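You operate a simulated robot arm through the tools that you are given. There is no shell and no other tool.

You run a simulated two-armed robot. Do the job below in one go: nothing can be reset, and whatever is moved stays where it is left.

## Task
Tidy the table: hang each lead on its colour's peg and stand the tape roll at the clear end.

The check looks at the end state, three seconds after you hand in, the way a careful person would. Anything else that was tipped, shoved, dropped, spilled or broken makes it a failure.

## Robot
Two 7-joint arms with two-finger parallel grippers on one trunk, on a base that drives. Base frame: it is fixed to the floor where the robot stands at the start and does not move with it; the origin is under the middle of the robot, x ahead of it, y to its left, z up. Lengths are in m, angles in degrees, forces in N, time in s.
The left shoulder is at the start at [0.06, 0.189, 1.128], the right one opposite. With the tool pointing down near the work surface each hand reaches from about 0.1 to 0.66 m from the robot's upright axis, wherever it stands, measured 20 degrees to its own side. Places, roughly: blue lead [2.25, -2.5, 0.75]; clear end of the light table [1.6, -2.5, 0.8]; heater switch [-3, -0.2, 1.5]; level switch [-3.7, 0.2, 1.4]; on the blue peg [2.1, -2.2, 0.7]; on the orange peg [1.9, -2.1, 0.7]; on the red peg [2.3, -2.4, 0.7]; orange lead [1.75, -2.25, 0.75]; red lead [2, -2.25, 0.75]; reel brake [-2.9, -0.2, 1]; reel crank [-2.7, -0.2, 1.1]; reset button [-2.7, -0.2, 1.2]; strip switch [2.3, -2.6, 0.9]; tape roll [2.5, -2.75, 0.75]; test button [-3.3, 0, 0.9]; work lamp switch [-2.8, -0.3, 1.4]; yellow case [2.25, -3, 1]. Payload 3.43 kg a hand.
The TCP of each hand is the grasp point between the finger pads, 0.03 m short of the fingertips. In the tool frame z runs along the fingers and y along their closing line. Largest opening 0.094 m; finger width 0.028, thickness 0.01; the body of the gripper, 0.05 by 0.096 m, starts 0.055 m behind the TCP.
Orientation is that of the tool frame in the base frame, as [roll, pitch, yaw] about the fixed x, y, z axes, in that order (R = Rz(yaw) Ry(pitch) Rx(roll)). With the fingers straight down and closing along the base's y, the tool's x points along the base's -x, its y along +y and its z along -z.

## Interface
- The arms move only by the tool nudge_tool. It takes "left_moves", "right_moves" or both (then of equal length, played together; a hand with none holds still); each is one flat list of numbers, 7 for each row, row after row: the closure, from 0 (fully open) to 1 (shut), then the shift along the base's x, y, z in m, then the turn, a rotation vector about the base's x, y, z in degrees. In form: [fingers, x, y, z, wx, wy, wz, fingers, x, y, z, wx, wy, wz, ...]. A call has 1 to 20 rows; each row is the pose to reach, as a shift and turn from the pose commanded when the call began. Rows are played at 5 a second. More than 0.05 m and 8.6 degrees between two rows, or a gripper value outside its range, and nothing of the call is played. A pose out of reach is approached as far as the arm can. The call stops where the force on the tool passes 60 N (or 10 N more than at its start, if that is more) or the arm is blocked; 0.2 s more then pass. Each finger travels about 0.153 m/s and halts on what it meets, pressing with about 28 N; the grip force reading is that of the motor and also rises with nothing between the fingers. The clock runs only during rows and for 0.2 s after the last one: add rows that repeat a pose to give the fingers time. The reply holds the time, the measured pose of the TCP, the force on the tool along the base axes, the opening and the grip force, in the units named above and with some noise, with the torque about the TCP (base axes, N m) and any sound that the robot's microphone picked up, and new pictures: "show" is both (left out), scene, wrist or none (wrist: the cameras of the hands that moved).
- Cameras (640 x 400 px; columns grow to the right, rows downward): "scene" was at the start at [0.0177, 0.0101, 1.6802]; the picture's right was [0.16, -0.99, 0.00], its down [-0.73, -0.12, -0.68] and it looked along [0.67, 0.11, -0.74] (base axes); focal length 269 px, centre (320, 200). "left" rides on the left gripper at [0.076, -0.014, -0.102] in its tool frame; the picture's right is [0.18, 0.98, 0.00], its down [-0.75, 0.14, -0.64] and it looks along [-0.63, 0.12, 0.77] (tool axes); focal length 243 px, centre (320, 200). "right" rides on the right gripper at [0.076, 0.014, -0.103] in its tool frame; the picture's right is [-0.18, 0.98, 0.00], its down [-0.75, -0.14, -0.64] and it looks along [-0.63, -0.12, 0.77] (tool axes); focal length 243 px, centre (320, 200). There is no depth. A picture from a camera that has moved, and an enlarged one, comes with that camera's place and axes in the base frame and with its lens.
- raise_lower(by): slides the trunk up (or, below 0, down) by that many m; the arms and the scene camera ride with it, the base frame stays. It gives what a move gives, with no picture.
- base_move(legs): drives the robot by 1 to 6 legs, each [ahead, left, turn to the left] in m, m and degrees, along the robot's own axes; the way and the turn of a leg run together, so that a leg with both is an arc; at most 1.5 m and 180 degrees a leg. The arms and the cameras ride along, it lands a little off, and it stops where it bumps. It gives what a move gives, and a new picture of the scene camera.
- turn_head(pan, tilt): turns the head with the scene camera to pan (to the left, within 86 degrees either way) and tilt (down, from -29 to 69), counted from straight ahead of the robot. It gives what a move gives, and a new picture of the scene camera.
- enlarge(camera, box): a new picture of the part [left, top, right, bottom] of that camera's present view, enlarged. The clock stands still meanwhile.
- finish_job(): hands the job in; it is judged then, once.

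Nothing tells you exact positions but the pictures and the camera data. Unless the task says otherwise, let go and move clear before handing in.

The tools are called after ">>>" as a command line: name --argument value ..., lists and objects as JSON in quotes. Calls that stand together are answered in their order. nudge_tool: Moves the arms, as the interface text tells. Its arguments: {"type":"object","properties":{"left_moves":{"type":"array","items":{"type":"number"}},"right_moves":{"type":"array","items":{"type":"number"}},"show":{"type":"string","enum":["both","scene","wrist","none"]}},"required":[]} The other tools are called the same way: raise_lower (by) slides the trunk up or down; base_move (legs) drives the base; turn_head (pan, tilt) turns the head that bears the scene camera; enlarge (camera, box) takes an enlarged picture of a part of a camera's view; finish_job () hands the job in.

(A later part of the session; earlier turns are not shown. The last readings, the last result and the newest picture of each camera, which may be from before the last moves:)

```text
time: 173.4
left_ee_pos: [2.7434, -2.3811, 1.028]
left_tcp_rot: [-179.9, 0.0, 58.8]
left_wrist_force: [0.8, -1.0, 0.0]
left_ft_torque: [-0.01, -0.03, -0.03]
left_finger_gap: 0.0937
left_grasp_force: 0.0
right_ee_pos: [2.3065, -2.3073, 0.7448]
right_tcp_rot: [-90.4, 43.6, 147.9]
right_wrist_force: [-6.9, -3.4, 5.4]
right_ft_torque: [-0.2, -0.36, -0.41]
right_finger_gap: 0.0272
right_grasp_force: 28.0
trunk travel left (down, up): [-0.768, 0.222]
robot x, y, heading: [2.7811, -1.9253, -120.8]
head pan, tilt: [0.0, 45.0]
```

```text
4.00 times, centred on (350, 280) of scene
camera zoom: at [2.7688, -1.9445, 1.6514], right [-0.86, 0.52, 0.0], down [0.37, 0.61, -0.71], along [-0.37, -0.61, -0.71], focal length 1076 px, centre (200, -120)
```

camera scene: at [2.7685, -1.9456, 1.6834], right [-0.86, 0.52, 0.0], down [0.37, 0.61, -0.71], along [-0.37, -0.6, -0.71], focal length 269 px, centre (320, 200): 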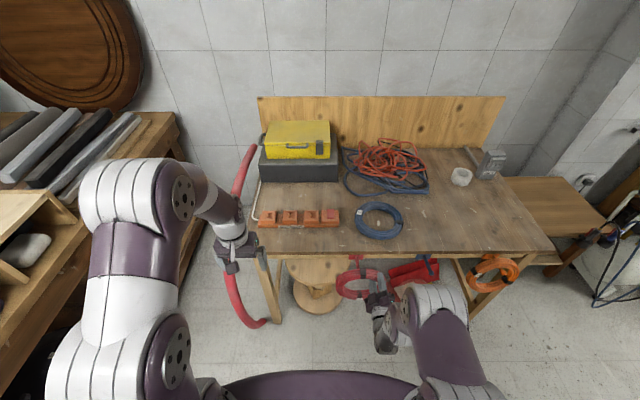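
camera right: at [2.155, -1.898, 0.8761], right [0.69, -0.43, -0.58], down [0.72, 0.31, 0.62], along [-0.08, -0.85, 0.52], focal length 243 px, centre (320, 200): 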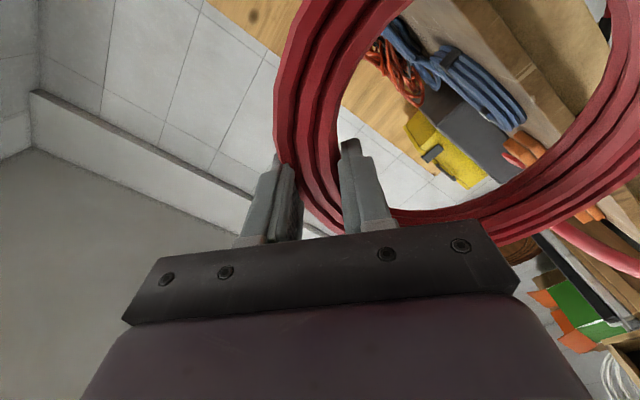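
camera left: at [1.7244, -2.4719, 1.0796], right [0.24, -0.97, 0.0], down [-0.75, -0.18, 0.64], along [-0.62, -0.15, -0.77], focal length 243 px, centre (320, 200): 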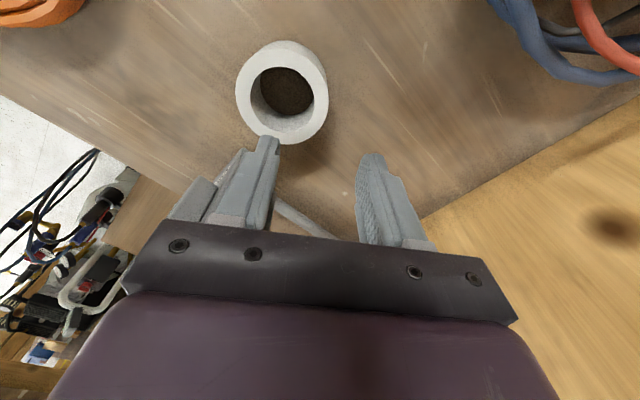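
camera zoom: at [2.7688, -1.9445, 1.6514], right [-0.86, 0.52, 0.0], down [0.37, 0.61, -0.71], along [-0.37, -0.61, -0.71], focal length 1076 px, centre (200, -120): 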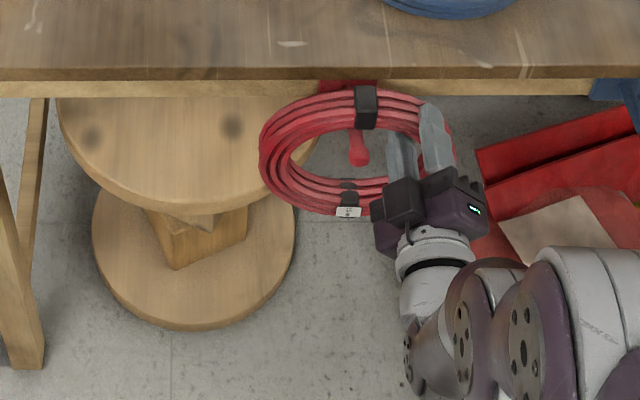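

Contact is the ring's band on the peg; the finger is clear of the peg. Releasing gently.

>>> nudge_tool --right_moves '[0.68, 0, 0, 0, 0, 0, 0, 0.6, 0, 0, 0, 0, 0, 0, 0.5, 0, 0, 0, 0, 0, 0, 0.45, 0, 0, 0, 0, 0, 0, 0.45, 0, 0, 0, 0, 0, 0]' --show "none"

>>> enlarge --camera "right" --box '[160, 0, 640, 300]'

>>> enlarge --camera "scene" --box '[280, 230, 420, 330]'

```text
time: 174.6
left_ee_pos: [2.7429, -2.382, 1.0272]
left_tcp_rot: [-180.0, 0.0, 58.7]
left_wrist_force: [0.8, 0.2, -0.2]
left_ft_torque: [-0.03, -0.01, -0.01]
left_finger_gap: 0.0941
left_grasp_force: 0.1
right_ee_pos: [2.3072, -2.3089, 0.7469]
right_tcp_rot: [-90.3, 43.7, 148.0]
right_wrist_force: [0.3, -0.4, -0.3]
right_ft_torque: [0.01, 0.01, 0.01]
right_finger_gap: 0.0519
right_grasp_force: 0.1
trunk travel left (down, up): [-0.768, 0.222]
robot x, y, heading: [2.7811, -1.9205, -121.0]
head pan, tilt: [0.0, 45.0]
```

```text
1.33 times, centred on (400, 150) of right
camera zoom: at [2.3227, -2.1967, 0.6844], right [0.69, -0.43, -0.58], down [0.72, 0.31, 0.63], along [-0.09, -0.85, 0.52], focal length 324 px, centre (213, 267)
```

zoom: 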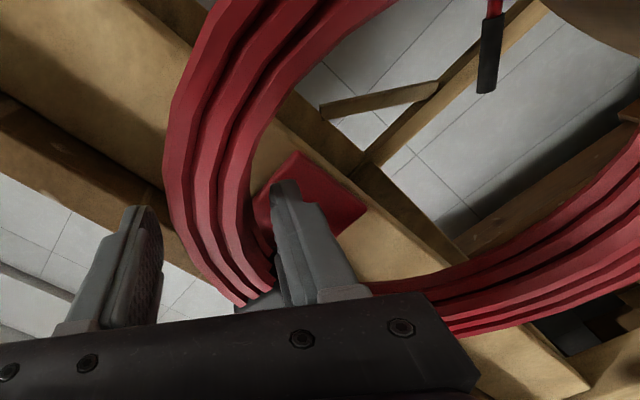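

```text
4.00 times, centred on (350, 280) of scene
camera zoom: at [2.7691, -1.945, 1.6514], right [-0.86, 0.52, 0.0], down [0.37, 0.61, -0.71], along [-0.37, -0.61, -0.71], focal length 1076 px, centre (200, -120)
```

zoom: 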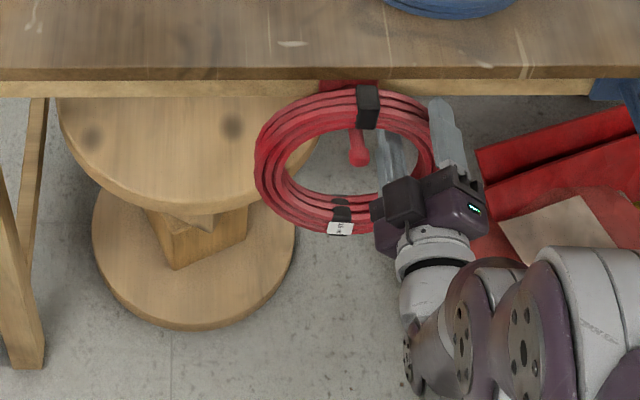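

Released; the ring hangs on the red peg. Withdrawing straight back.

>>> nudge_tool --right_moves '[0.45, 0.0106, 0.017, 0, 0, 0, 0, 0.45, 0.0212, 0.034, 0, 0, 0, 0, 0.45, 0.0318, 0.051, 0, 0, 0, 0, 0.45, 0.0477, 0.0763, 0, 0, 0, 0, 0.45, 0.0636, 0.1018, 0, 0, 0, 0]' --show "wrist"

>>> enlarge --camera "scene" --box '[280, 230, 420, 330]'

```text
time: 175.8
left_ee_pos: [2.7436, -2.3812, 1.0268]
left_tcp_rot: [-180.0, 0.1, 58.8]
left_wrist_force: [-0.3, 0.1, -1.0]
left_ft_torque: [0.01, -0.03, 0.0]
left_finger_gap: 0.094
left_grasp_force: 0.1
right_ee_pos: [2.3715, -2.2068, 0.7474]
right_tcp_rot: [-90.2, 43.7, 148.1]
right_wrist_force: [1.1, 0.8, 0.1]
right_ft_torque: [-0.03, 0.0, -0.02]
right_finger_gap: 0.0518
right_grasp_force: 0.0
trunk travel left (down, up): [-0.768, 0.222]
robot x, y, heading: [2.7799, -1.9245, -121.1]
head pan, tilt: [0.0, 45.0]
camera right: at [2.3868, -2.0961, 0.6862], right [0.69, -0.43, -0.58], down [0.72, 0.31, 0.62], along [-0.09, -0.85, 0.52], focal length 243 px, centre (320, 200)
```

right: 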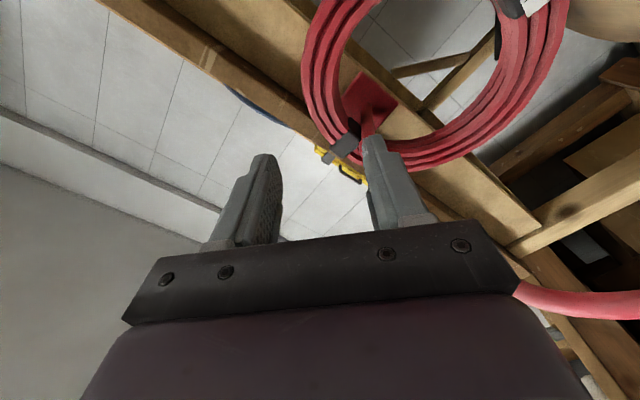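

```text
4.00 times, centred on (350, 280) of scene
camera zoom: at [2.7693, -1.9446, 1.6515], right [-0.86, 0.52, 0.0], down [0.37, 0.61, -0.71], along [-0.37, -0.61, -0.71], focal length 1076 px, centre (200, -120)
```

zoom: 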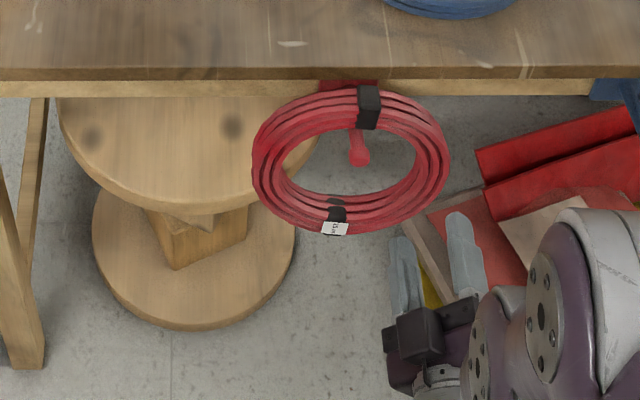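

Red is hung securely. Backing off, restoring the trunk, raising the hand, then returning it to point down for the blue lead.

>>> base_move --legs '[[-0.17, 0, 0]]'

>>> raise_lower --by 0.032

>>> nudge_tool --right_moves '[0.2, 0, 0, 0.045, 0, 0, 0, 0, -0.008, -0.013, 0.09, 0, 0, 0, 0, -0.016, -0.026, 0.13, 0, 0, 0, 0, -0.026, -0.043, 0.16, 0, 0, 0]' --show "none"

>>> nudge_tool --right_moves '[0, 0, 0, 0, 6.4, -3.98, 0, 0, 0, 0, 0, 12.7, -7.95, 0, 0, 0, 0, 0, 19.1, -11.9, 0, 0, 0, 0, 0, 25.4, -15.9, 0, 0, 0, 0, 0, 31.8, -19.9, 0, 0, 0, 0, 0, 38.1, -23.8, 0, 0, 0, 0, 0, 44.5, -27.8, 0, 0, 0, 0, 0, 50.9, -31.8, 0, 0, 0, 0, 0, 57.2, -35.8, 0, 0, 0, 0, 0, 63.6, -39.7, 0, 0, 0, 0, 0, 69.9, -43.7, 0, 0, 0, 0, 0, 76.3, -47.7, 0, 0, 0, 0, 0, 76.3, -47.7, 0]' --show "scene"

```text
time: 177.2
left_ee_pos: [2.8309, -2.2359, 1.0279]
left_tcp_rot: [-180.0, 0.0, 58.8]
left_wrist_force: [-0.1, 0.8, -0.5]
left_ft_torque: [-0.04, 0.01, 0.01]
left_finger_gap: 0.0939
left_grasp_force: 0.0
right_ee_pos: [2.4581, -2.0623, 0.749]
right_tcp_rot: [-90.1, 43.7, 148.1]
right_wrist_force: [1.0, -0.6, -0.4]
right_ft_torque: [0.02, 0.03, 0.0]
right_finger_gap: 0.0517
right_grasp_force: 0.0
trunk travel left (down, up): [-0.768, 0.222]
robot x, y, heading: [2.8663, -1.7779, -121.0]
head pan, tilt: [0.0, 45.0]
camera scene: at [2.8572, -1.799, 1.6514], right [-0.86, 0.52, 0.0], down [0.37, 0.61, -0.71], along [-0.37, -0.61, -0.71], focal length 269 px, centre (320, 200)
```

scene: 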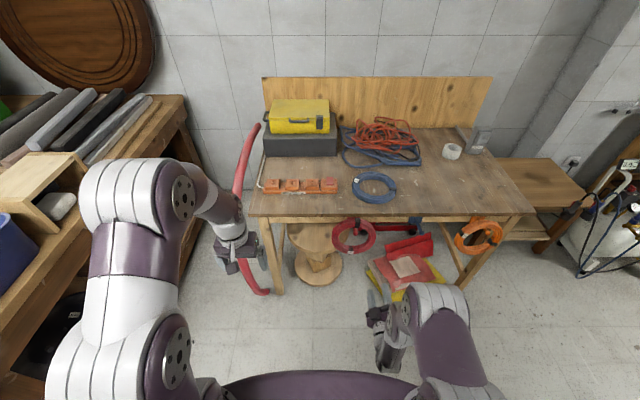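

```text
time: 178.0
left_ee_pos: [2.8314, -2.2362, 1.0593]
left_tcp_rot: [-180.0, -0.1, 58.8]
left_wrist_force: [0.4, 0.0, 0.5]
left_ft_torque: [0.0, -0.02, 0.01]
left_finger_gap: 0.0937
left_grasp_force: 0.1
right_ee_pos: [2.4577, -2.0621, 0.7794]
right_tcp_rot: [-90.3, 43.7, 148.0]
right_wrist_force: [0.2, 0.2, -1.2]
right_ft_torque: [0.0, -0.01, 0.02]
right_finger_gap: 0.0518
right_grasp_force: 0.1
trunk travel left (down, up): [-0.8, 0.19]
robot x, y, heading: [2.8707, -1.7783, -120.9]
head pan, tilt: [0.0, 45.0]
```

```text
time: 179.0
left_ee_pos: [2.8308, -2.2357, 1.0597]
left_tcp_rot: [-180.0, 0.0, 58.8]
left_wrist_force: [-0.2, 0.2, 0.4]
left_ft_torque: [0.02, 0.01, -0.02]
left_finger_gap: 0.0941
left_grasp_force: 0.1
right_ee_pos: [2.4319, -2.1039, 0.94]
right_tcp_rot: [-90.2, 43.7, 148.0]
right_wrist_force: [-0.4, -0.9, -0.3]
right_ft_torque: [0.0, 0.0, 0.0]
right_finger_gap: 0.0942
right_grasp_force: 0.1
trunk travel left (down, up): [-0.8, 0.19]
robot x, y, heading: [2.8675, -1.7785, -121.1]
head pan, tilt: [0.0, 45.0]
```

```text
time: 181.8
left_ee_pos: [2.8312, -2.2355, 1.0597]
left_tcp_rot: [180.0, 0.0, 58.8]
left_wrist_force: [0.1, 0.4, 0.0]
left_ft_torque: [-0.01, 0.01, 0.0]
left_finger_gap: 0.0939
left_grasp_force: 0.0
right_ee_pos: [2.4333, -2.1048, 0.9391]
right_tcp_rot: [179.7, 0.0, 104.3]
right_wrist_force: [0.1, 0.3, -0.1]
right_ft_torque: [-0.02, 0.04, -0.02]
right_finger_gap: 0.0938
right_grasp_force: 0.0
trunk travel left (down, up): [-0.8, 0.19]
robot x, y, heading: [2.8633, -1.7782, -121.4]
head pan, tilt: [0.0, 45.0]
camera scene: at [2.8572, -1.7989, 1.6835], right [-0.86, 0.52, 0.0], down [0.37, 0.61, -0.71], along [-0.37, -0.61, -0.71], focal length 269 px, centre (320, 200)
```

scene: 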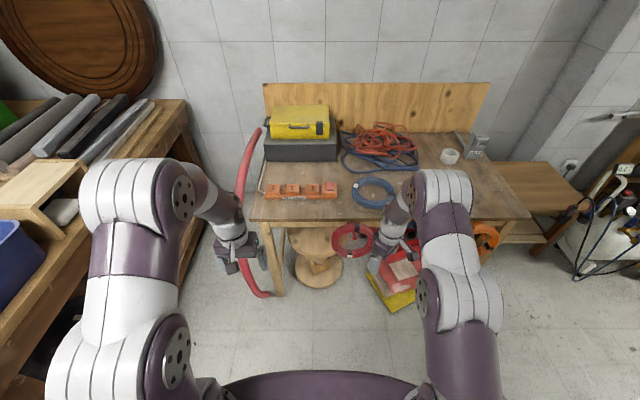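

Hand is down-pointing again. Moving right 0.10 m and forward 0.43 m to pick the blue lead.

>>> base_move --legs '[[0, -0.1, 0], [0.43, 0, 0]]'

>>> enlarge --camera "scene" --box '[250, 200, 430, 320]'

>>> enlarge --camera "right" --box '[0, 0, 640, 400]'

```text
time: 185.2
left_ee_pos: [2.5234, -2.5541, 1.0593]
left_tcp_rot: [180.0, 0.0, 59.2]
left_wrist_force: [-0.7, 0.0, -0.4]
left_ft_torque: [-0.01, 0.02, 0.01]
left_finger_gap: 0.0941
left_grasp_force: 0.0
right_ee_pos: [2.1222, -2.425, 0.9392]
right_tcp_rot: [179.7, 0.0, 104.5]
right_wrist_force: [0.6, 0.3, 0.1]
right_ft_torque: [-0.02, 0.03, 0.01]
right_finger_gap: 0.0943
right_grasp_force: 0.1
trunk travel left (down, up): [-0.8, 0.19]
robot x, y, heading: [2.5611, -2.0972, -121.0]
head pan, tilt: [0.0, 45.0]
camera scene: at [2.5473, -2.1173, 1.6835], right [-0.86, 0.51, 0.0], down [0.36, 0.61, -0.71], along [-0.36, -0.61, -0.71], focal length 269 px, centre (320, 200)
```

scene: 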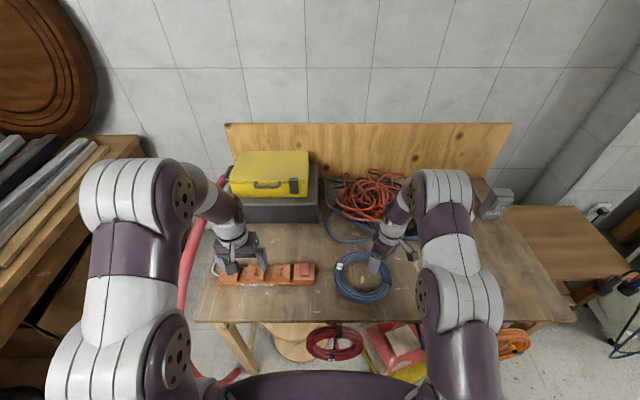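

```text
3.33 times, centred on (340, 260) of scene
camera zoom: at [2.5473, -2.1173, 1.6835], right [-0.86, 0.51, 0.0], down [0.36, 0.61, -0.71], along [-0.36, -0.61, -0.71], focal length 897 px, centre (253, 0)
```

zoom: 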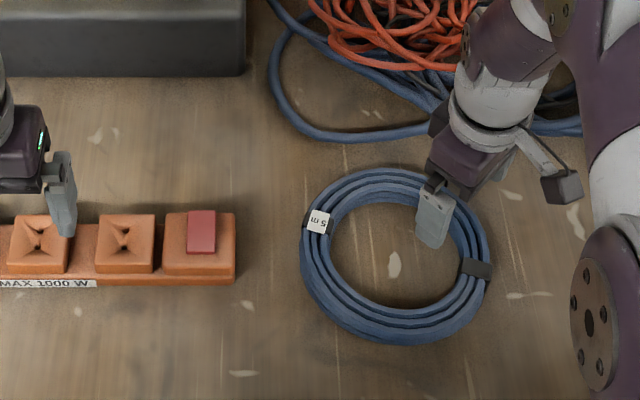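

```text
1.00 times, centred on (320, 200) of right (not enlarged: the box is as wide or as high as the picture)
camera zoom: at [2.1184, -2.3473, 1.0429], right [1.0, 0.07, 0.0], down [0.05, -0.77, 0.64], along [0.05, -0.64, -0.77], focal length 243 px, centre (320, 200)
```

zoom: 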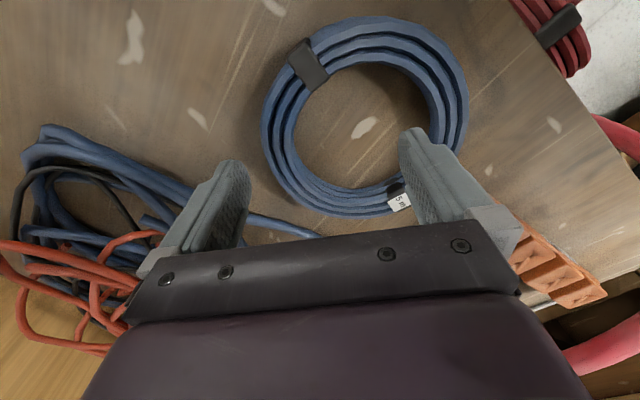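

Blue ring centre computes to [2.171,-2.457]; the tangle's nearest cable stays ~5 cm from where the outer finger goes. Positioning and descending partway.

>>> nudge_tool --right_moves '[0, -0.018, -0.027, 0, 0, 0, 0, 0, -0.035, -0.054, 0, 0, 0, 0, 0, -0.035, -0.054, -0.03, 0, 0, 0, 0, -0.035, -0.054, -0.058, 0, 0, 0]'

>>> enlarge --camera "scene" --box '[300, 180, 460, 300]'

```text
time: 186.2
left_ee_pos: [2.5234, -2.5545, 1.0593]
left_tcp_rot: [179.9, -0.1, 59.2]
left_wrist_force: [0.6, -0.5, 0.6]
left_ft_torque: [0.01, 0.01, -0.01]
left_finger_gap: 0.0939
left_grasp_force: 0.1
right_ee_pos: [2.0886, -2.4787, 0.8805]
right_tcp_rot: [179.7, 0.0, 104.4]
right_wrist_force: [-0.3, -0.1, -0.3]
right_ft_torque: [0.03, -0.03, 0.0]
right_finger_gap: 0.094
right_grasp_force: 0.1
trunk travel left (down, up): [-0.8, 0.19]
robot x, y, heading: [2.5589, -2.0935, -120.9]
head pan, tilt: [0.0, 45.0]
camera scene: at [2.5465, -2.118, 1.6835], right [-0.86, 0.51, 0.0], down [0.36, 0.61, -0.71], along [-0.36, -0.61, -0.71], focal length 269 px, centre (320, 200)
camera right: at [2.0834, -2.4013, 0.9831], right [1.0, 0.07, 0.0], down [0.05, -0.77, 0.64], along [0.05, -0.64, -0.77], focal length 243 px, centre (320, 200)
```

scene: 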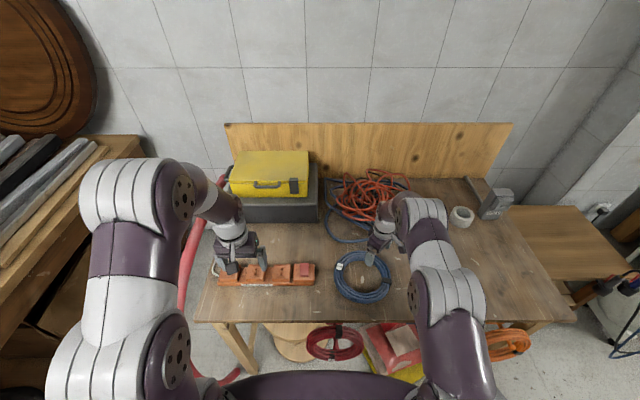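
right: 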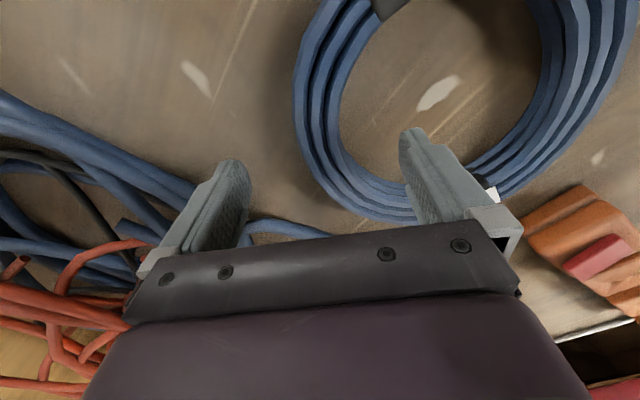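

```text
3.33 times, centred on (380, 240) of scene
camera zoom: at [2.5465, -2.118, 1.6835], right [-0.86, 0.51, 0.0], down [0.36, 0.61, -0.71], along [-0.36, -0.61, -0.71], focal length 897 px, centre (120, 67)
```

zoom: 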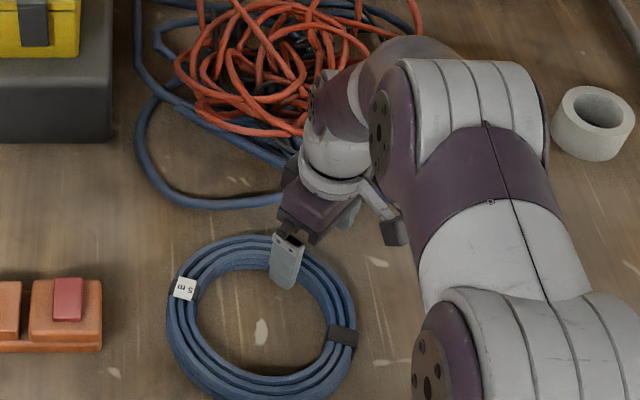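

Clear. Partly closing to 0.07 m to keep distance from the cable, descending and gripping.

>>> nudge_tool --right_moves '[0.15, 0, 0, -0.01, 0, 0, 0, 0.25, 0.001, 0, -0.025, 0, 0, 0, 0.25, 0.001, 0, -0.04, 0, 0, 0, 0.25, 0.001, 0, -0.0475, 0, 0, 0, 0.25, 0.001, 0, -0.0475, 0, 0, 0]' --show "wrist"

```text
time: 187.4
left_ee_pos: [2.5227, -2.5548, 1.059]
left_tcp_rot: [180.0, 0.0, 59.1]
left_wrist_force: [-0.2, 0.7, -0.3]
left_ft_torque: [-0.02, 0.01, 0.02]
left_finger_gap: 0.094
left_grasp_force: 0.0
right_ee_pos: [2.09, -2.4787, 0.8316]
right_tcp_rot: [179.6, 0.0, 104.5]
right_wrist_force: [-0.3, 0.1, -0.5]
right_ft_torque: [-0.01, -0.02, 0.02]
right_finger_gap: 0.0704
right_grasp_force: 0.1
trunk travel left (down, up): [-0.8, 0.19]
robot x, y, heading: [2.5561, -2.0975, -120.8]
head pan, tilt: [0.0, 45.0]
camera right: at [2.0847, -2.4013, 0.9364], right [1.0, 0.07, 0.0], down [0.05, -0.77, 0.64], along [0.05, -0.64, -0.77], focal length 243 px, centre (320, 200)
```

right: 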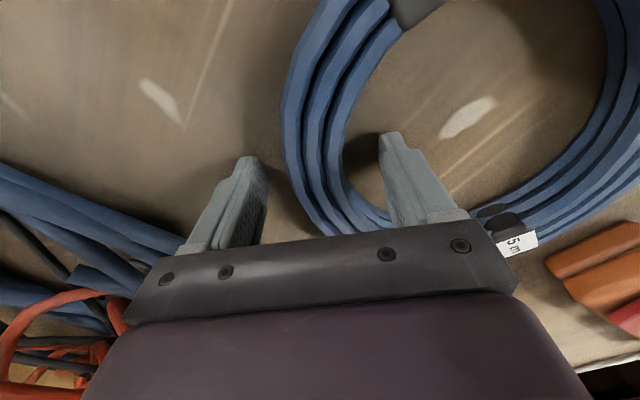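

No contact with anything. Closing on the blue tube and lifting gently.

>>> nudge_tool --right_moves '[0.5, 0, 0, 0, 0, 0, 0, 0.7, 0, 0, 0, 0, 0, 0, 1, 0, 0, 0, 0, 0, 0, 1, 0, 0, 0, 0, 0, 0, 1, 0, 0, 0, 0, 0, 0]' --show "wrist"

>>> nudge_tool --right_moves '[1, 0, 0, 0.005, 0, 0, 0, 1, 0, 0, 0.015, 0, 0, 0, 1, 0, 0, 0.035, 0, 0, 0, 1, 0, 0, 0.07, 0, 0, 0, 1, 0, 0, 0.11, 0, 0, 0, 1, 0, 0, 0.15, 0, 0, 0, 1, 0, 0, 0.165, 0, 0, 0]'

```text
time: 188.6
left_ee_pos: [2.5229, -2.5543, 1.0601]
left_tcp_rot: [180.0, 0.0, 59.2]
left_wrist_force: [-0.6, -0.3, -0.6]
left_ft_torque: [-0.04, 0.05, 0.0]
left_finger_gap: 0.094
left_grasp_force: 0.1
right_ee_pos: [2.0898, -2.4796, 0.8329]
right_tcp_rot: [179.7, 0.1, 104.5]
right_wrist_force: [-3.1, -1.1, 1.1]
right_ft_torque: [-0.07, 0.31, -0.13]
right_finger_gap: 0.0349
right_grasp_force: 28.1
trunk travel left (down, up): [-0.8, 0.19]
robot x, y, heading: [2.5603, -2.0969, -121.2]
head pan, tilt: [0.0, 45.0]
camera right: at [2.0843, -2.4015, 0.9365], right [1.0, 0.07, 0.0], down [0.05, -0.77, 0.64], along [0.05, -0.64, -0.77], focal length 243 px, centre (320, 200)
```

right: 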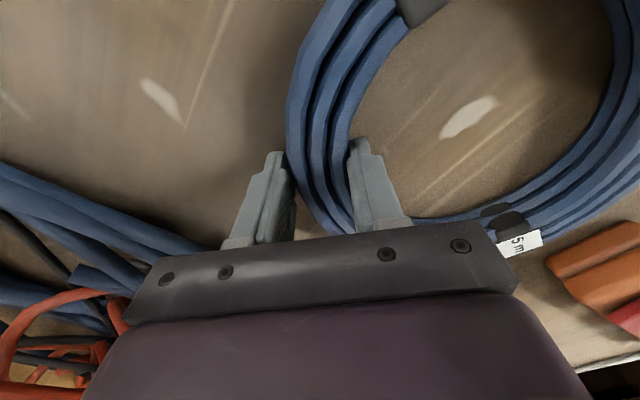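

```text
time: 190.2
left_ee_pos: [2.5222, -2.5536, 1.0599]
left_tcp_rot: [180.0, -0.1, 59.1]
left_wrist_force: [0.5, -0.1, 0.3]
left_ft_torque: [0.02, -0.03, 0.02]
left_finger_gap: 0.0937
left_grasp_force: 0.0
right_ee_pos: [2.0889, -2.4776, 1.0002]
right_tcp_rot: [179.7, 0.0, 104.5]
right_wrist_force: [-0.9, 0.7, -5.1]
right_ft_torque: [-0.16, 0.33, 0.01]
right_finger_gap: 0.0353
right_grasp_force: 28.2
trunk travel left (down, up): [-0.8, 0.19]
robot x, y, heading: [2.557, -2.0929, -120.8]
head pan, tilt: [0.0, 45.0]
camera scene: at [2.5466, -2.118, 1.6834], right [-0.86, 0.51, 0.0], down [0.36, 0.61, -0.71], along [-0.36, -0.61, -0.71], focal length 269 px, centre (320, 200)
camera right: at [2.0832, -2.4011, 1.1027], right [1.0, 0.07, 0.01], down [0.05, -0.77, 0.64], along [0.05, -0.64, -0.77], focal length 243 px, centre (320, 200)
```

scene: 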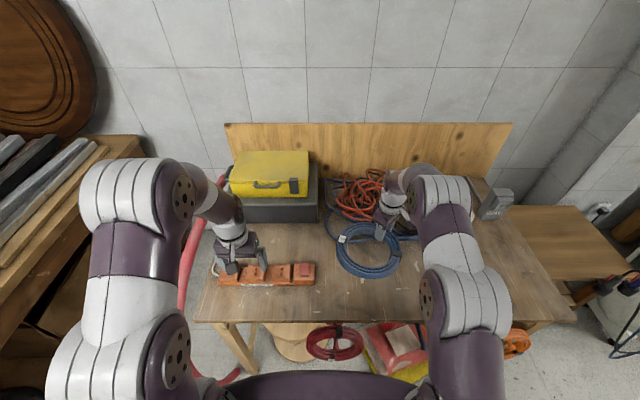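
right: 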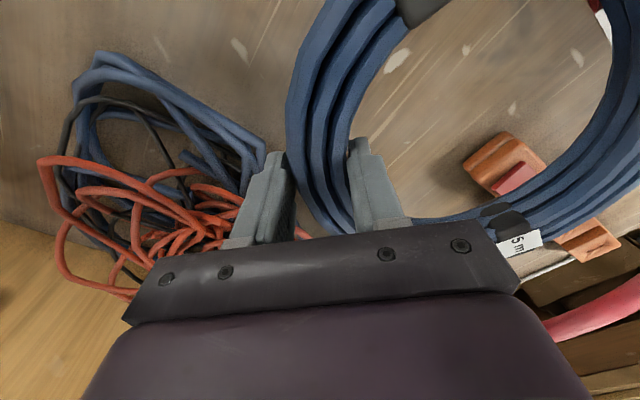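

Blue is in hand. Backing off 0.38 m and shifting right 0.19 m towards the blue peg.

>>> base_move --legs '[[-0.38, 0, 0], [0, -0.19, 0]]'

```text
time: 193.8
left_ee_pos: [2.5567, -2.1293, 1.0595]
left_tcp_rot: [-180.0, -0.2, 58.8]
left_wrist_force: [0.6, 0.2, -1.6]
left_ft_torque: [0.01, 0.01, -0.03]
left_finger_gap: 0.0939
left_grasp_force: 0.1
right_ee_pos: [2.1241, -2.0525, 0.9988]
right_tcp_rot: [179.8, 0.0, 104.2]
right_wrist_force: [-0.9, 0.0, -3.9]
right_ft_torque: [-0.11, 0.35, 0.0]
right_finger_gap: 0.0347
right_grasp_force: 28.5
trunk travel left (down, up): [-0.8, 0.19]
robot x, y, heading: [2.5968, -1.673, -121.4]
head pan, tilt: [0.0, 45.0]
camera scene: at [2.5836, -1.6942, 1.6834], right [-0.86, 0.52, 0.0], down [0.37, 0.61, -0.71], along [-0.37, -0.6, -0.71], focal length 269 px, centre (320, 200)
```

scene: 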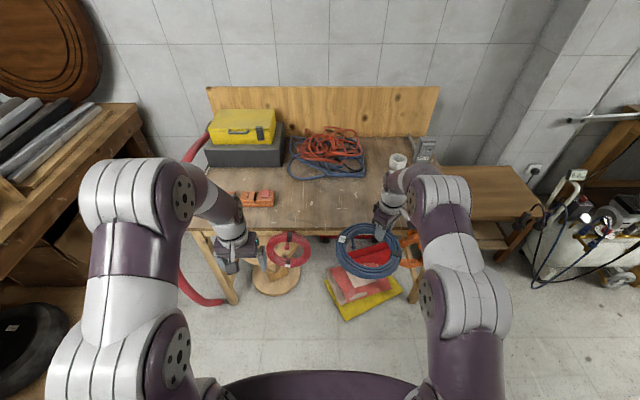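

Pulling the hand back slightly and pitching the blue ring to vertical, as with the red one.

>>> nudge_tool --right_moves '[1, 0.011, 0.018, -0.02, 0, 0, 0, 1, 0.022, 0.037, -0.04, 0, 0, 0, 1, 0.033, 0.0547, -0.06, 0, 0, 0, 1, 0.033, 0.0547, -0.06, -6.44, 3.84, 0, 1, 0.033, 0.0547, -0.06, -12.9, 7.7, 0, 1, 0.033, 0.0547, -0.06, -19.3, 11.5, 0, 1, 0.033, 0.0547, -0.06, -25.8, 15.4, 0, 1, 0.033, 0.0547, -0.06, -32.2, 19.2, 0, 1, 0.033, 0.0547, -0.06, -38.7, 23.05, 0, 1, 0.033, 0.0547, -0.06, -45.1, 26.9, 0, 1, 0.033, 0.0547, -0.06, -51.5, 30.7, 0, 1, 0.033, 0.0547, -0.06, -58, 34.6, 0, 1, 0.033, 0.0547, -0.06, -64.4, 38.4, 0, 1, 0.033, 0.0547, -0.06, -70.9, 42.3, 0, 1, 0.033, 0.0547, -0.06, -77.3, 46.1, 0, 1, 0.033, 0.0547, -0.06, -77.3, 46.1, 0]'

```text
time: 197.2
left_ee_pos: [2.5561, -2.131, 1.059]
left_tcp_rot: [180.0, -0.1, 58.8]
left_wrist_force: [0.4, -0.4, -1.0]
left_ft_torque: [0.03, -0.01, 0.02]
left_finger_gap: 0.094
left_grasp_force: 0.3
right_ee_pos: [1.9463, -2.0259, 1.0921]
right_tcp_rot: [-104.9, 50.4, 144.2]
right_wrist_force: [-0.1, -0.6, -5.0]
right_ft_torque: [0.18, 0.24, 0.03]
right_finger_gap: 0.0341
right_grasp_force: 27.8
right hand out of reach, approached as far as the arm can: row 8, 9, 10, 11, 12, 13, 14, 15, 16
trunk travel left (down, up): [-0.8, 0.19]
robot x, y, heading: [2.5917, -1.6718, -121.3]
head pan, tilt: [0.0, 45.0]
camera scene: at [2.5823, -1.6948, 1.6834], right [-0.86, 0.52, 0.0], down [0.37, 0.61, -0.71], along [-0.37, -0.6, -0.71], focal length 269 px, centre (320, 200)
camera right: at [1.96, -1.908, 1.0416], right [0.84, -0.29, -0.46], down [0.54, 0.33, 0.77], along [-0.08, -0.9, 0.43], focal length 243 px, centre (320, 200)
```

scene: 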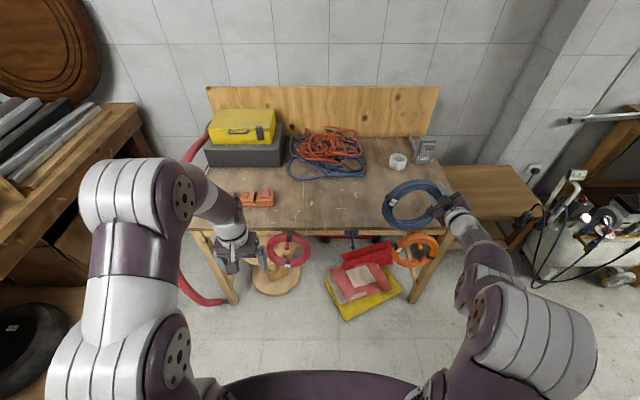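
right: 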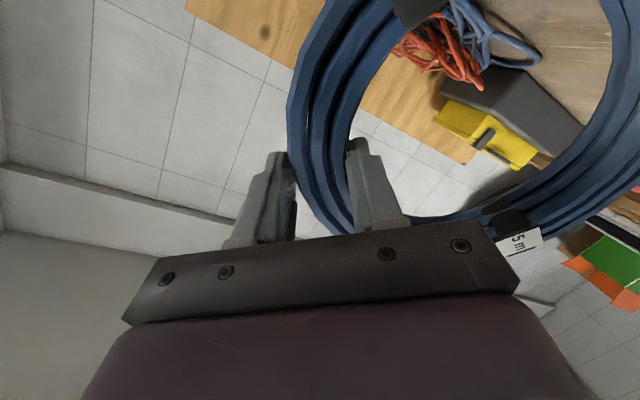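

The arm wandered into a different branch but the ring is free in the air above/outside the table edge. I'll bring it back to the usual pre-insertion spot with the corrected orientation, horizontally first, then down.

>>> nudge_tool --right_moves '[1, 0.036, 0.004, 0, -0.8, 1.8, -1, 1, 0.072, 0.008, 0, -1.6, 3.6, -2, 1, 0.108, 0.012, -0.01, -2.4, 5.5, -2.9, 1, 0.144, 0.017, -0.02, -3.2, 7.3, -3.9, 1, 0.18, 0.021, -0.03, -4, 9.1, -4.9, 1, 0.215, 0.025, -0.04, -4.81, 10.93, -5.86, 1, 0.215, 0.025, -0.08, -4.81, 10.93, -5.86, 1, 0.215, 0.025, -0.12, -4.81, 10.93, -5.86, 1, 0.215, 0.025, -0.152, -4.81, 10.93, -5.86, 1, 0.215, 0.025, -0.152, -4.81, 10.93, -5.86]'

```text
time: 199.4
left_ee_pos: [2.5553, -2.1294, 1.0598]
left_tcp_rot: [-180.0, -0.1, 58.8]
left_wrist_force: [0.2, 0.0, -0.2]
left_ft_torque: [0.0, -0.01, 0.0]
left_finger_gap: 0.0939
left_grasp_force: 0.1
right_ee_pos: [1.9375, -2.0109, 1.0919]
right_tcp_rot: [-104.2, 50.0, 144.6]
right_wrist_force: [0.9, -0.4, -5.1]
right_ft_torque: [0.17, 0.21, -0.04]
right_finger_gap: 0.0342
right_grasp_force: 28.1
right hand out of reach, approached as far as the arm can: row 1, 2, 3, 4, 5, 6, 7, 8, 9, 10
trunk travel left (down, up): [-0.8, 0.19]
robot x, y, heading: [2.5985, -1.6729, -121.5]
head pan, tilt: [0.0, 45.0]
camera scene: at [2.5825, -1.6934, 1.6834], right [-0.86, 0.52, 0.0], down [0.37, 0.61, -0.71], along [-0.37, -0.6, -0.71], focal length 269 px, centre (320, 200)
camera right: at [1.9519, -1.8937, 1.0417], right [0.83, -0.3, -0.47], down [0.55, 0.33, 0.77], along [-0.07, -0.9, 0.44], focal length 243 px, centre (320, 200)
```

scene: 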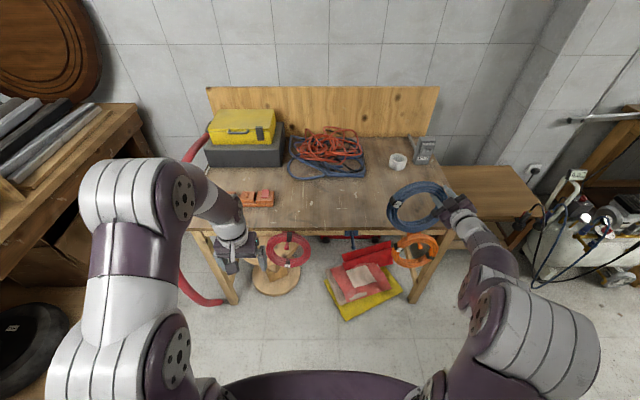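
right: 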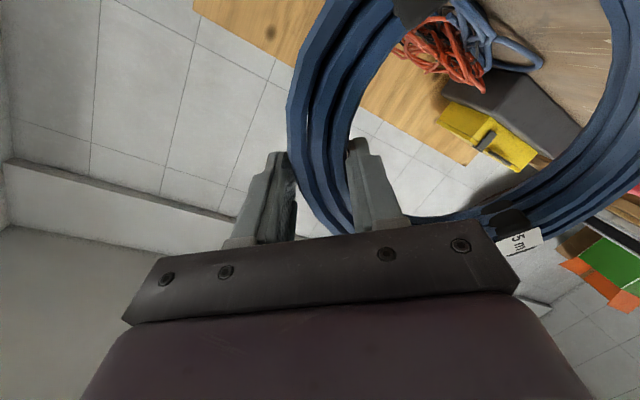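

The arm is at a local joint limit. I'll try pure translations in small steps to free it — first straight down a little and back.

>>> nudge_tool --right_moves '[1, 0.01, 0.017, -0.02, 0, 0, 0, 1, 0.02, 0.034, -0.04, 0, 0, 0, 1, 0.03, 0.051, -0.06, 0, 0, 0, 1, 0.03, 0.051, -0.06, 0, 0, 0]' --show "none"

```text
time: 200.4
left_ee_pos: [2.5564, -2.1301, 1.0595]
left_tcp_rot: [-180.0, 0.0, 58.7]
left_wrist_force: [0.2, -0.6, 0.6]
left_ft_torque: [-0.05, 0.01, 0.01]
left_finger_gap: 0.094
left_grasp_force: 0.0
right_ee_pos: [1.9316, -1.9659, 1.0553]
right_tcp_rot: [-106.4, 51.0, 143.6]
right_wrist_force: [0.3, 0.1, -4.5]
right_ft_torque: [0.15, 0.25, -0.01]
right_finger_gap: 0.0342
right_grasp_force: 28.4
right hand out of reach, approached as far as the arm can: row 1, 2, 3, 4
trunk travel left (down, up): [-0.8, 0.19]
robot x, y, heading: [2.5928, -1.6694, -121.5]
head pan, tilt: [0.0, 45.0]
```

It moves somewhat. I'll unwind the pitch (back towards pointing down) to get out of this branch.

>>> nudge_tool --right_moves '[1, 0, 0, 0, 6.88, -2.99, 0, 1, 0, 0, 0, 13.75, -5.98, 0, 1, 0, 0, 0, 20.6, -8.97, 0, 1, 0, 0, 0, 27.5, -11.97, 0, 1, 0, 0, 0, 34.4, -14.96, 0, 1, 0, 0, 0, 41.3, -17.95, 0, 1, 0, 0, 0, 48.1, -20.9, 0, 1, 0, 0, 0, 55, -23.9, 0, 1, 0, 0, 0, 61.9, -26.9, 0, 1, 0, 0, 0, 68.8, -29.9, 0, 1, 0, 0, 0, 73.2, -31.8, 0]'

```text
time: 202.8
left_ee_pos: [2.5569, -2.1277, 1.0598]
left_tcp_rot: [-179.9, -0.1, 58.9]
left_wrist_force: [-0.1, 0.4, -0.3]
left_ft_torque: [-0.04, 0.01, -0.01]
left_finger_gap: 0.0941
left_grasp_force: 0.1
right_ee_pos: [1.9644, -1.9461, 1.0395]
right_tcp_rot: [-177.9, 0.4, 105.6]
right_wrist_force: [0.7, -1.0, -3.3]
right_ft_torque: [-0.13, 0.36, 0.0]
right_finger_gap: 0.0341
right_grasp_force: 28.1
right hand out of reach, approached as far as the arm can: row 10, 11
trunk travel left (down, up): [-0.8, 0.19]
robot x, y, heading: [2.5958, -1.6726, -121.4]
head pan, tilt: [0.0, 45.0]
camera scene: at [2.5837, -1.6929, 1.6835], right [-0.86, 0.52, 0.0], down [0.37, 0.6, -0.71], along [-0.37, -0.61, -0.71], focal length 269 px, centre (320, 200)
camera right: at [1.9618, -1.8663, 1.1412], right [1.0, 0.09, -0.03], down [0.09, -0.75, 0.65], along [0.03, -0.65, -0.76], focal length 243 px, centre (320, 200)
```

scene: 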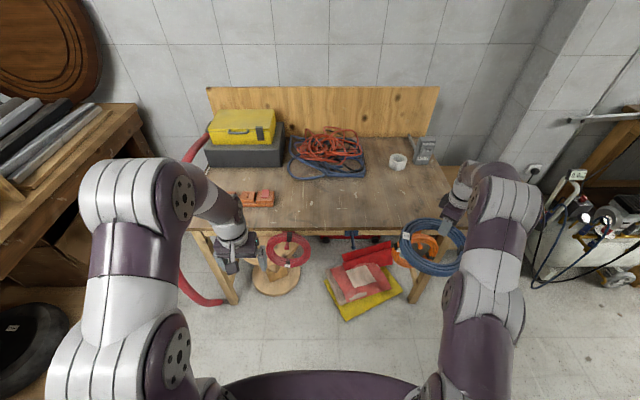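
right: 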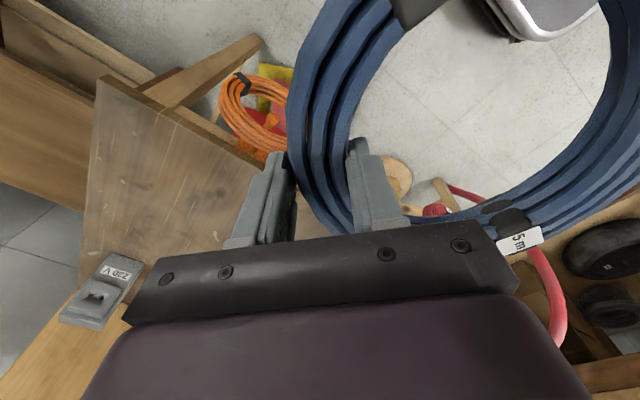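

Tool is pointing down again with the ring safe. Moving back to the good start spot (0.50 m ahead, 0.2 m right, z≈0.94).

>>> nudge_tool --right_moves '[1, 0.039, -0.011, 0, 0, 0, 0, 1, 0.078, -0.022, 0, 0, 0, 0, 1, 0.117, -0.033, 0, 0, 0, 0, 1, 0.156, -0.044, -0.02, 0, 0, 0, 1, 0.196, -0.055, -0.045, 0, 0, 0, 1, 0.196, -0.055, -0.08, 0, 0, 0, 1, 0.196, -0.055, -0.1, 0, 0, 0, 1, 0.196, -0.055, -0.1, 0, 0, 0]'

```text
time: 204.6
left_ee_pos: [2.5569, -2.1301, 1.0589]
left_tcp_rot: [-180.0, 0.0, 58.7]
left_wrist_force: [1.0, -0.4, -0.2]
left_ft_torque: [0.03, -0.01, 0.01]
left_finger_gap: 0.0942
left_grasp_force: 0.1
right_ee_pos: [2.1603, -2.0012, 0.9412]
right_tcp_rot: [-178.5, 0.3, 105.5]
right_wrist_force: [0.1, -0.1, -4.7]
right_ft_torque: [-0.09, 0.36, 0.01]
right_finger_gap: 0.0339
right_grasp_force: 28.0
trunk travel left (down, up): [-0.8, 0.19]
robot x, y, heading: [2.5981, -1.6688, -121.3]
head pan, tilt: [0.0, 45.0]
camera scene: at [2.5835, -1.6934, 1.6834], right [-0.86, 0.52, 0.0], down [0.37, 0.61, -0.71], along [-0.37, -0.6, -0.71], focal length 269 px, centre (320, 200)
camera right: at [2.1566, -1.9212, 1.0436], right [1.0, 0.09, -0.02], down [0.08, -0.76, 0.65], along [0.04, -0.65, -0.76], focal length 243 px, centre (320, 200)
```

scene: 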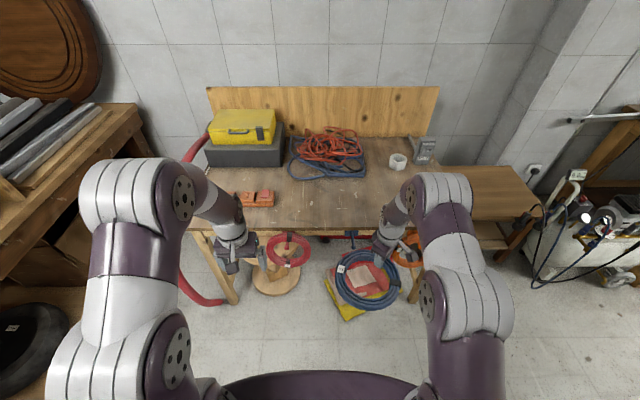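
right: 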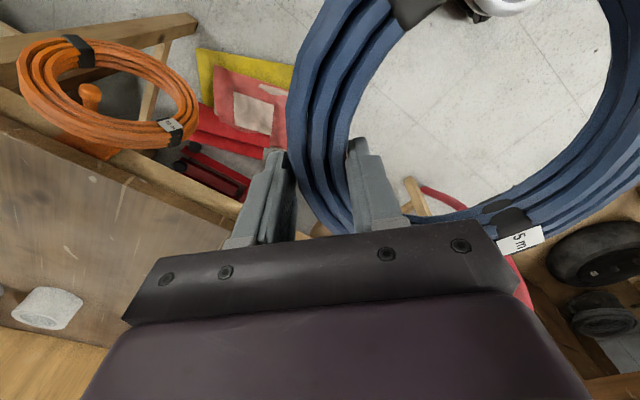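

Good. Pitching the first ~28° with the axis that worked for red, and checking.

>>> nudge_tool --right_moves '[1, 0, 0, 0, -6.4, 4, 0, 1, 0, 0, 0, -12.7, 7.95, 0, 1, 0, 0, 0, -19.1, 11.9, 0, 1, 0, 0, 0, -25.4, 15.9, 0]' --show "none"

>>> nudge_tool --right_moves '[1, 0, 0, 0, -4.2, 2.65, 0]' --show "none"

```text
time: 205.6
left_ee_pos: [2.558, -2.1286, 1.0609]
left_tcp_rot: [180.0, -0.1, 58.8]
left_wrist_force: [0.1, 0.5, -0.8]
left_ft_torque: [0.02, 0.02, 0.01]
left_finger_gap: 0.0942
left_grasp_force: 0.0
right_ee_pos: [2.1611, -1.9999, 0.9414]
right_tcp_rot: [-155.3, 20.0, 109.7]
right_wrist_force: [-0.4, 0.2, -4.0]
right_ft_torque: [-0.02, 0.31, 0.0]
right_finger_gap: 0.0342
right_grasp_force: 27.7
trunk travel left (down, up): [-0.8, 0.19]
robot x, y, heading: [2.5963, -1.6737, -121.1]
head pan, tilt: [0.0, 45.0]
```

```text
time: 206.0
left_ee_pos: [2.5567, -2.1294, 1.0597]
left_tcp_rot: [180.0, 0.0, 58.8]
left_wrist_force: [0.2, -0.2, 0.7]
left_ft_torque: [-0.04, 0.0, 0.0]
left_finger_gap: 0.094
left_grasp_force: 0.0
right_ee_pos: [2.1605, -2.0001, 0.941]
right_tcp_rot: [-151.0, 23.0, 111.3]
right_wrist_force: [0.0, 0.2, -4.9]
right_ft_torque: [-0.04, 0.27, 0.03]
right_finger_gap: 0.0341
right_grasp_force: 27.8
trunk travel left (down, up): [-0.8, 0.19]
robot x, y, heading: [2.5929, -1.6675, -121.2]
head pan, tilt: [0.0, 45.0]
```

No limits hit past the earlier trouble angle. Continuing the remaining ~53°.

>>> nudge_tool --right_moves '[1, 0, 0, 0, -5.65, 3.6, 0, 1, 0, 0, 0, -11.3, 7.2, 0, 1, 0, 0, 0, -17, 10.8, 0, 1, 0, 0, 0, -22.6, 14.4, 0, 1, 0, 0, 0, -28.2, 18, 0, 1, 0, 0, 0, -33.9, 21.6, 0, 1, 0, 0, 0, -39.5, 25.2, 0, 1, 0, 0, 0, -45.2, 28.8, 0, 1, 0, 0, 0, -45.2, 28.8, 0]'

```text
time: 208.0
left_ee_pos: [2.5558, -2.1301, 1.0588]
left_tcp_rot: [-180.0, -0.2, 58.7]
left_wrist_force: [-0.1, -0.8, 0.3]
left_ft_torque: [0.01, -0.01, 0.01]
left_finger_gap: 0.0939
left_grasp_force: 0.0
right_ee_pos: [2.1606, -2.0004, 0.9403]
right_tcp_rot: [-90.2, 41.9, 146.9]
right_wrist_force: [-0.6, -0.1, -3.6]
right_ft_torque: [0.24, 0.15, -0.04]
right_finger_gap: 0.0338
right_grasp_force: 28.8
trunk travel left (down, up): [-0.8, 0.19]
robot x, y, heading: [2.5946, -1.669, -121.2]
head pan, tilt: [0.0, 45.0]
camera scene: at [2.5831, -1.6934, 1.6834], right [-0.86, 0.52, 0.0], down [0.37, 0.61, -0.71], along [-0.37, -0.6, -0.71], focal length 269 px, centre (320, 200)
camera right: at [2.1779, -1.8884, 0.8798], right [0.67, -0.43, -0.61], down [0.74, 0.28, 0.61], along [-0.09, -0.86, 0.51], focal length 243 px, centre (320, 200)
```

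scene: 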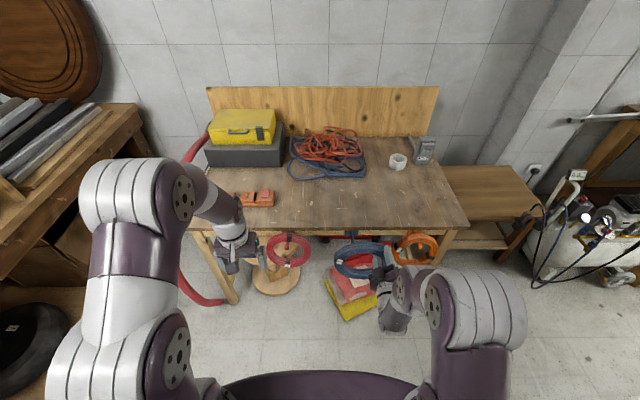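
right: 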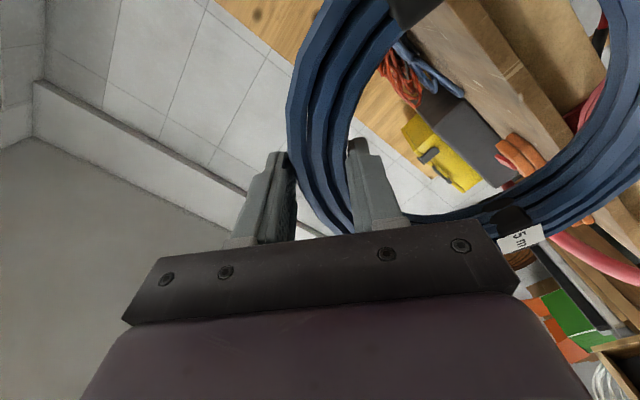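

Ring is vertical with a 2.3° yaw error. I'll correct that while lowering to insertion height, in front of the blue peg.

>>> nudge_tool --right_moves '[1, 0.001, 0, -0.04, 0, 0, 0.6, 1, 0.002, -0.001, -0.08, 0, 0, 1.2, 1, 0.002, -0.001, -0.12, 0, 0, 1.8, 1, 0.002, -0.001, -0.16, 0, 0, 2.3, 1, 0.002, -0.001, -0.16, 0, 0, 2.3]' --show "none"

>>> enlarge --camera "scene" --box '[290, 210, 450, 310]'

>>> enlarge --camera "right" --box '[280, 0, 640, 240]'

```text
time: 209.2
left_ee_pos: [2.5576, -2.1308, 1.0596]
left_tcp_rot: [179.9, 0.0, 58.8]
left_wrist_force: [0.3, -0.6, 0.3]
left_ft_torque: [0.01, -0.02, -0.01]
left_finger_gap: 0.0942
left_grasp_force: 0.1
right_ee_pos: [2.1643, -2.002, 0.7785]
right_tcp_rot: [-90.2, 42.0, 149.1]
right_wrist_force: [0.7, 0.8, -3.8]
right_ft_torque: [0.22, 0.18, -0.01]
right_finger_gap: 0.0342
right_grasp_force: 28.3
trunk travel left (down, up): [-0.8, 0.19]
robot x, y, heading: [2.5977, -1.6745, -121.1]
head pan, tilt: [0.0, 45.0]
```

```text
4.00 times, centred on (370, 260) of scene
camera zoom: at [2.5834, -1.6933, 1.6835], right [-0.86, 0.52, 0.0], down [0.37, 0.61, -0.71], along [-0.37, -0.6, -0.71], focal length 1076 px, centre (120, -40)
```

zoom: 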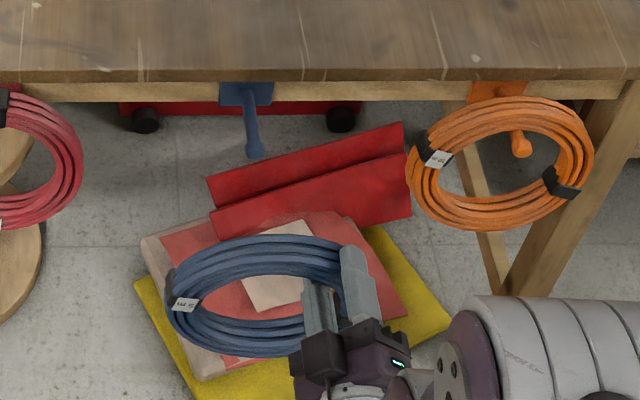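

```text
1.67 times, centred on (460, 120) of right
camera zoom: at [2.1772, -1.8899, 0.7184], right [0.68, -0.4, -0.61], down [0.73, 0.31, 0.61], along [-0.06, -0.86, 0.51], focal length 404 px, centre (87, 333)
```

zoom: 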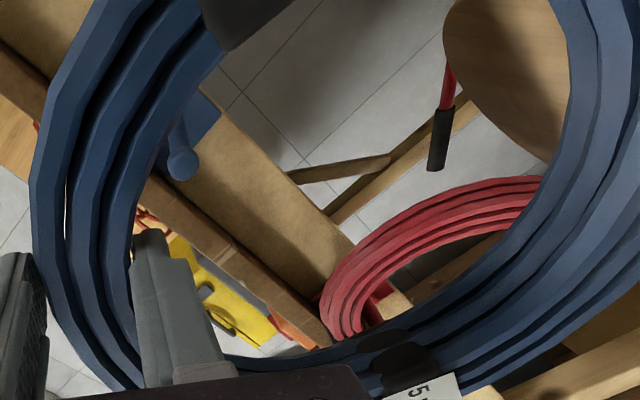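

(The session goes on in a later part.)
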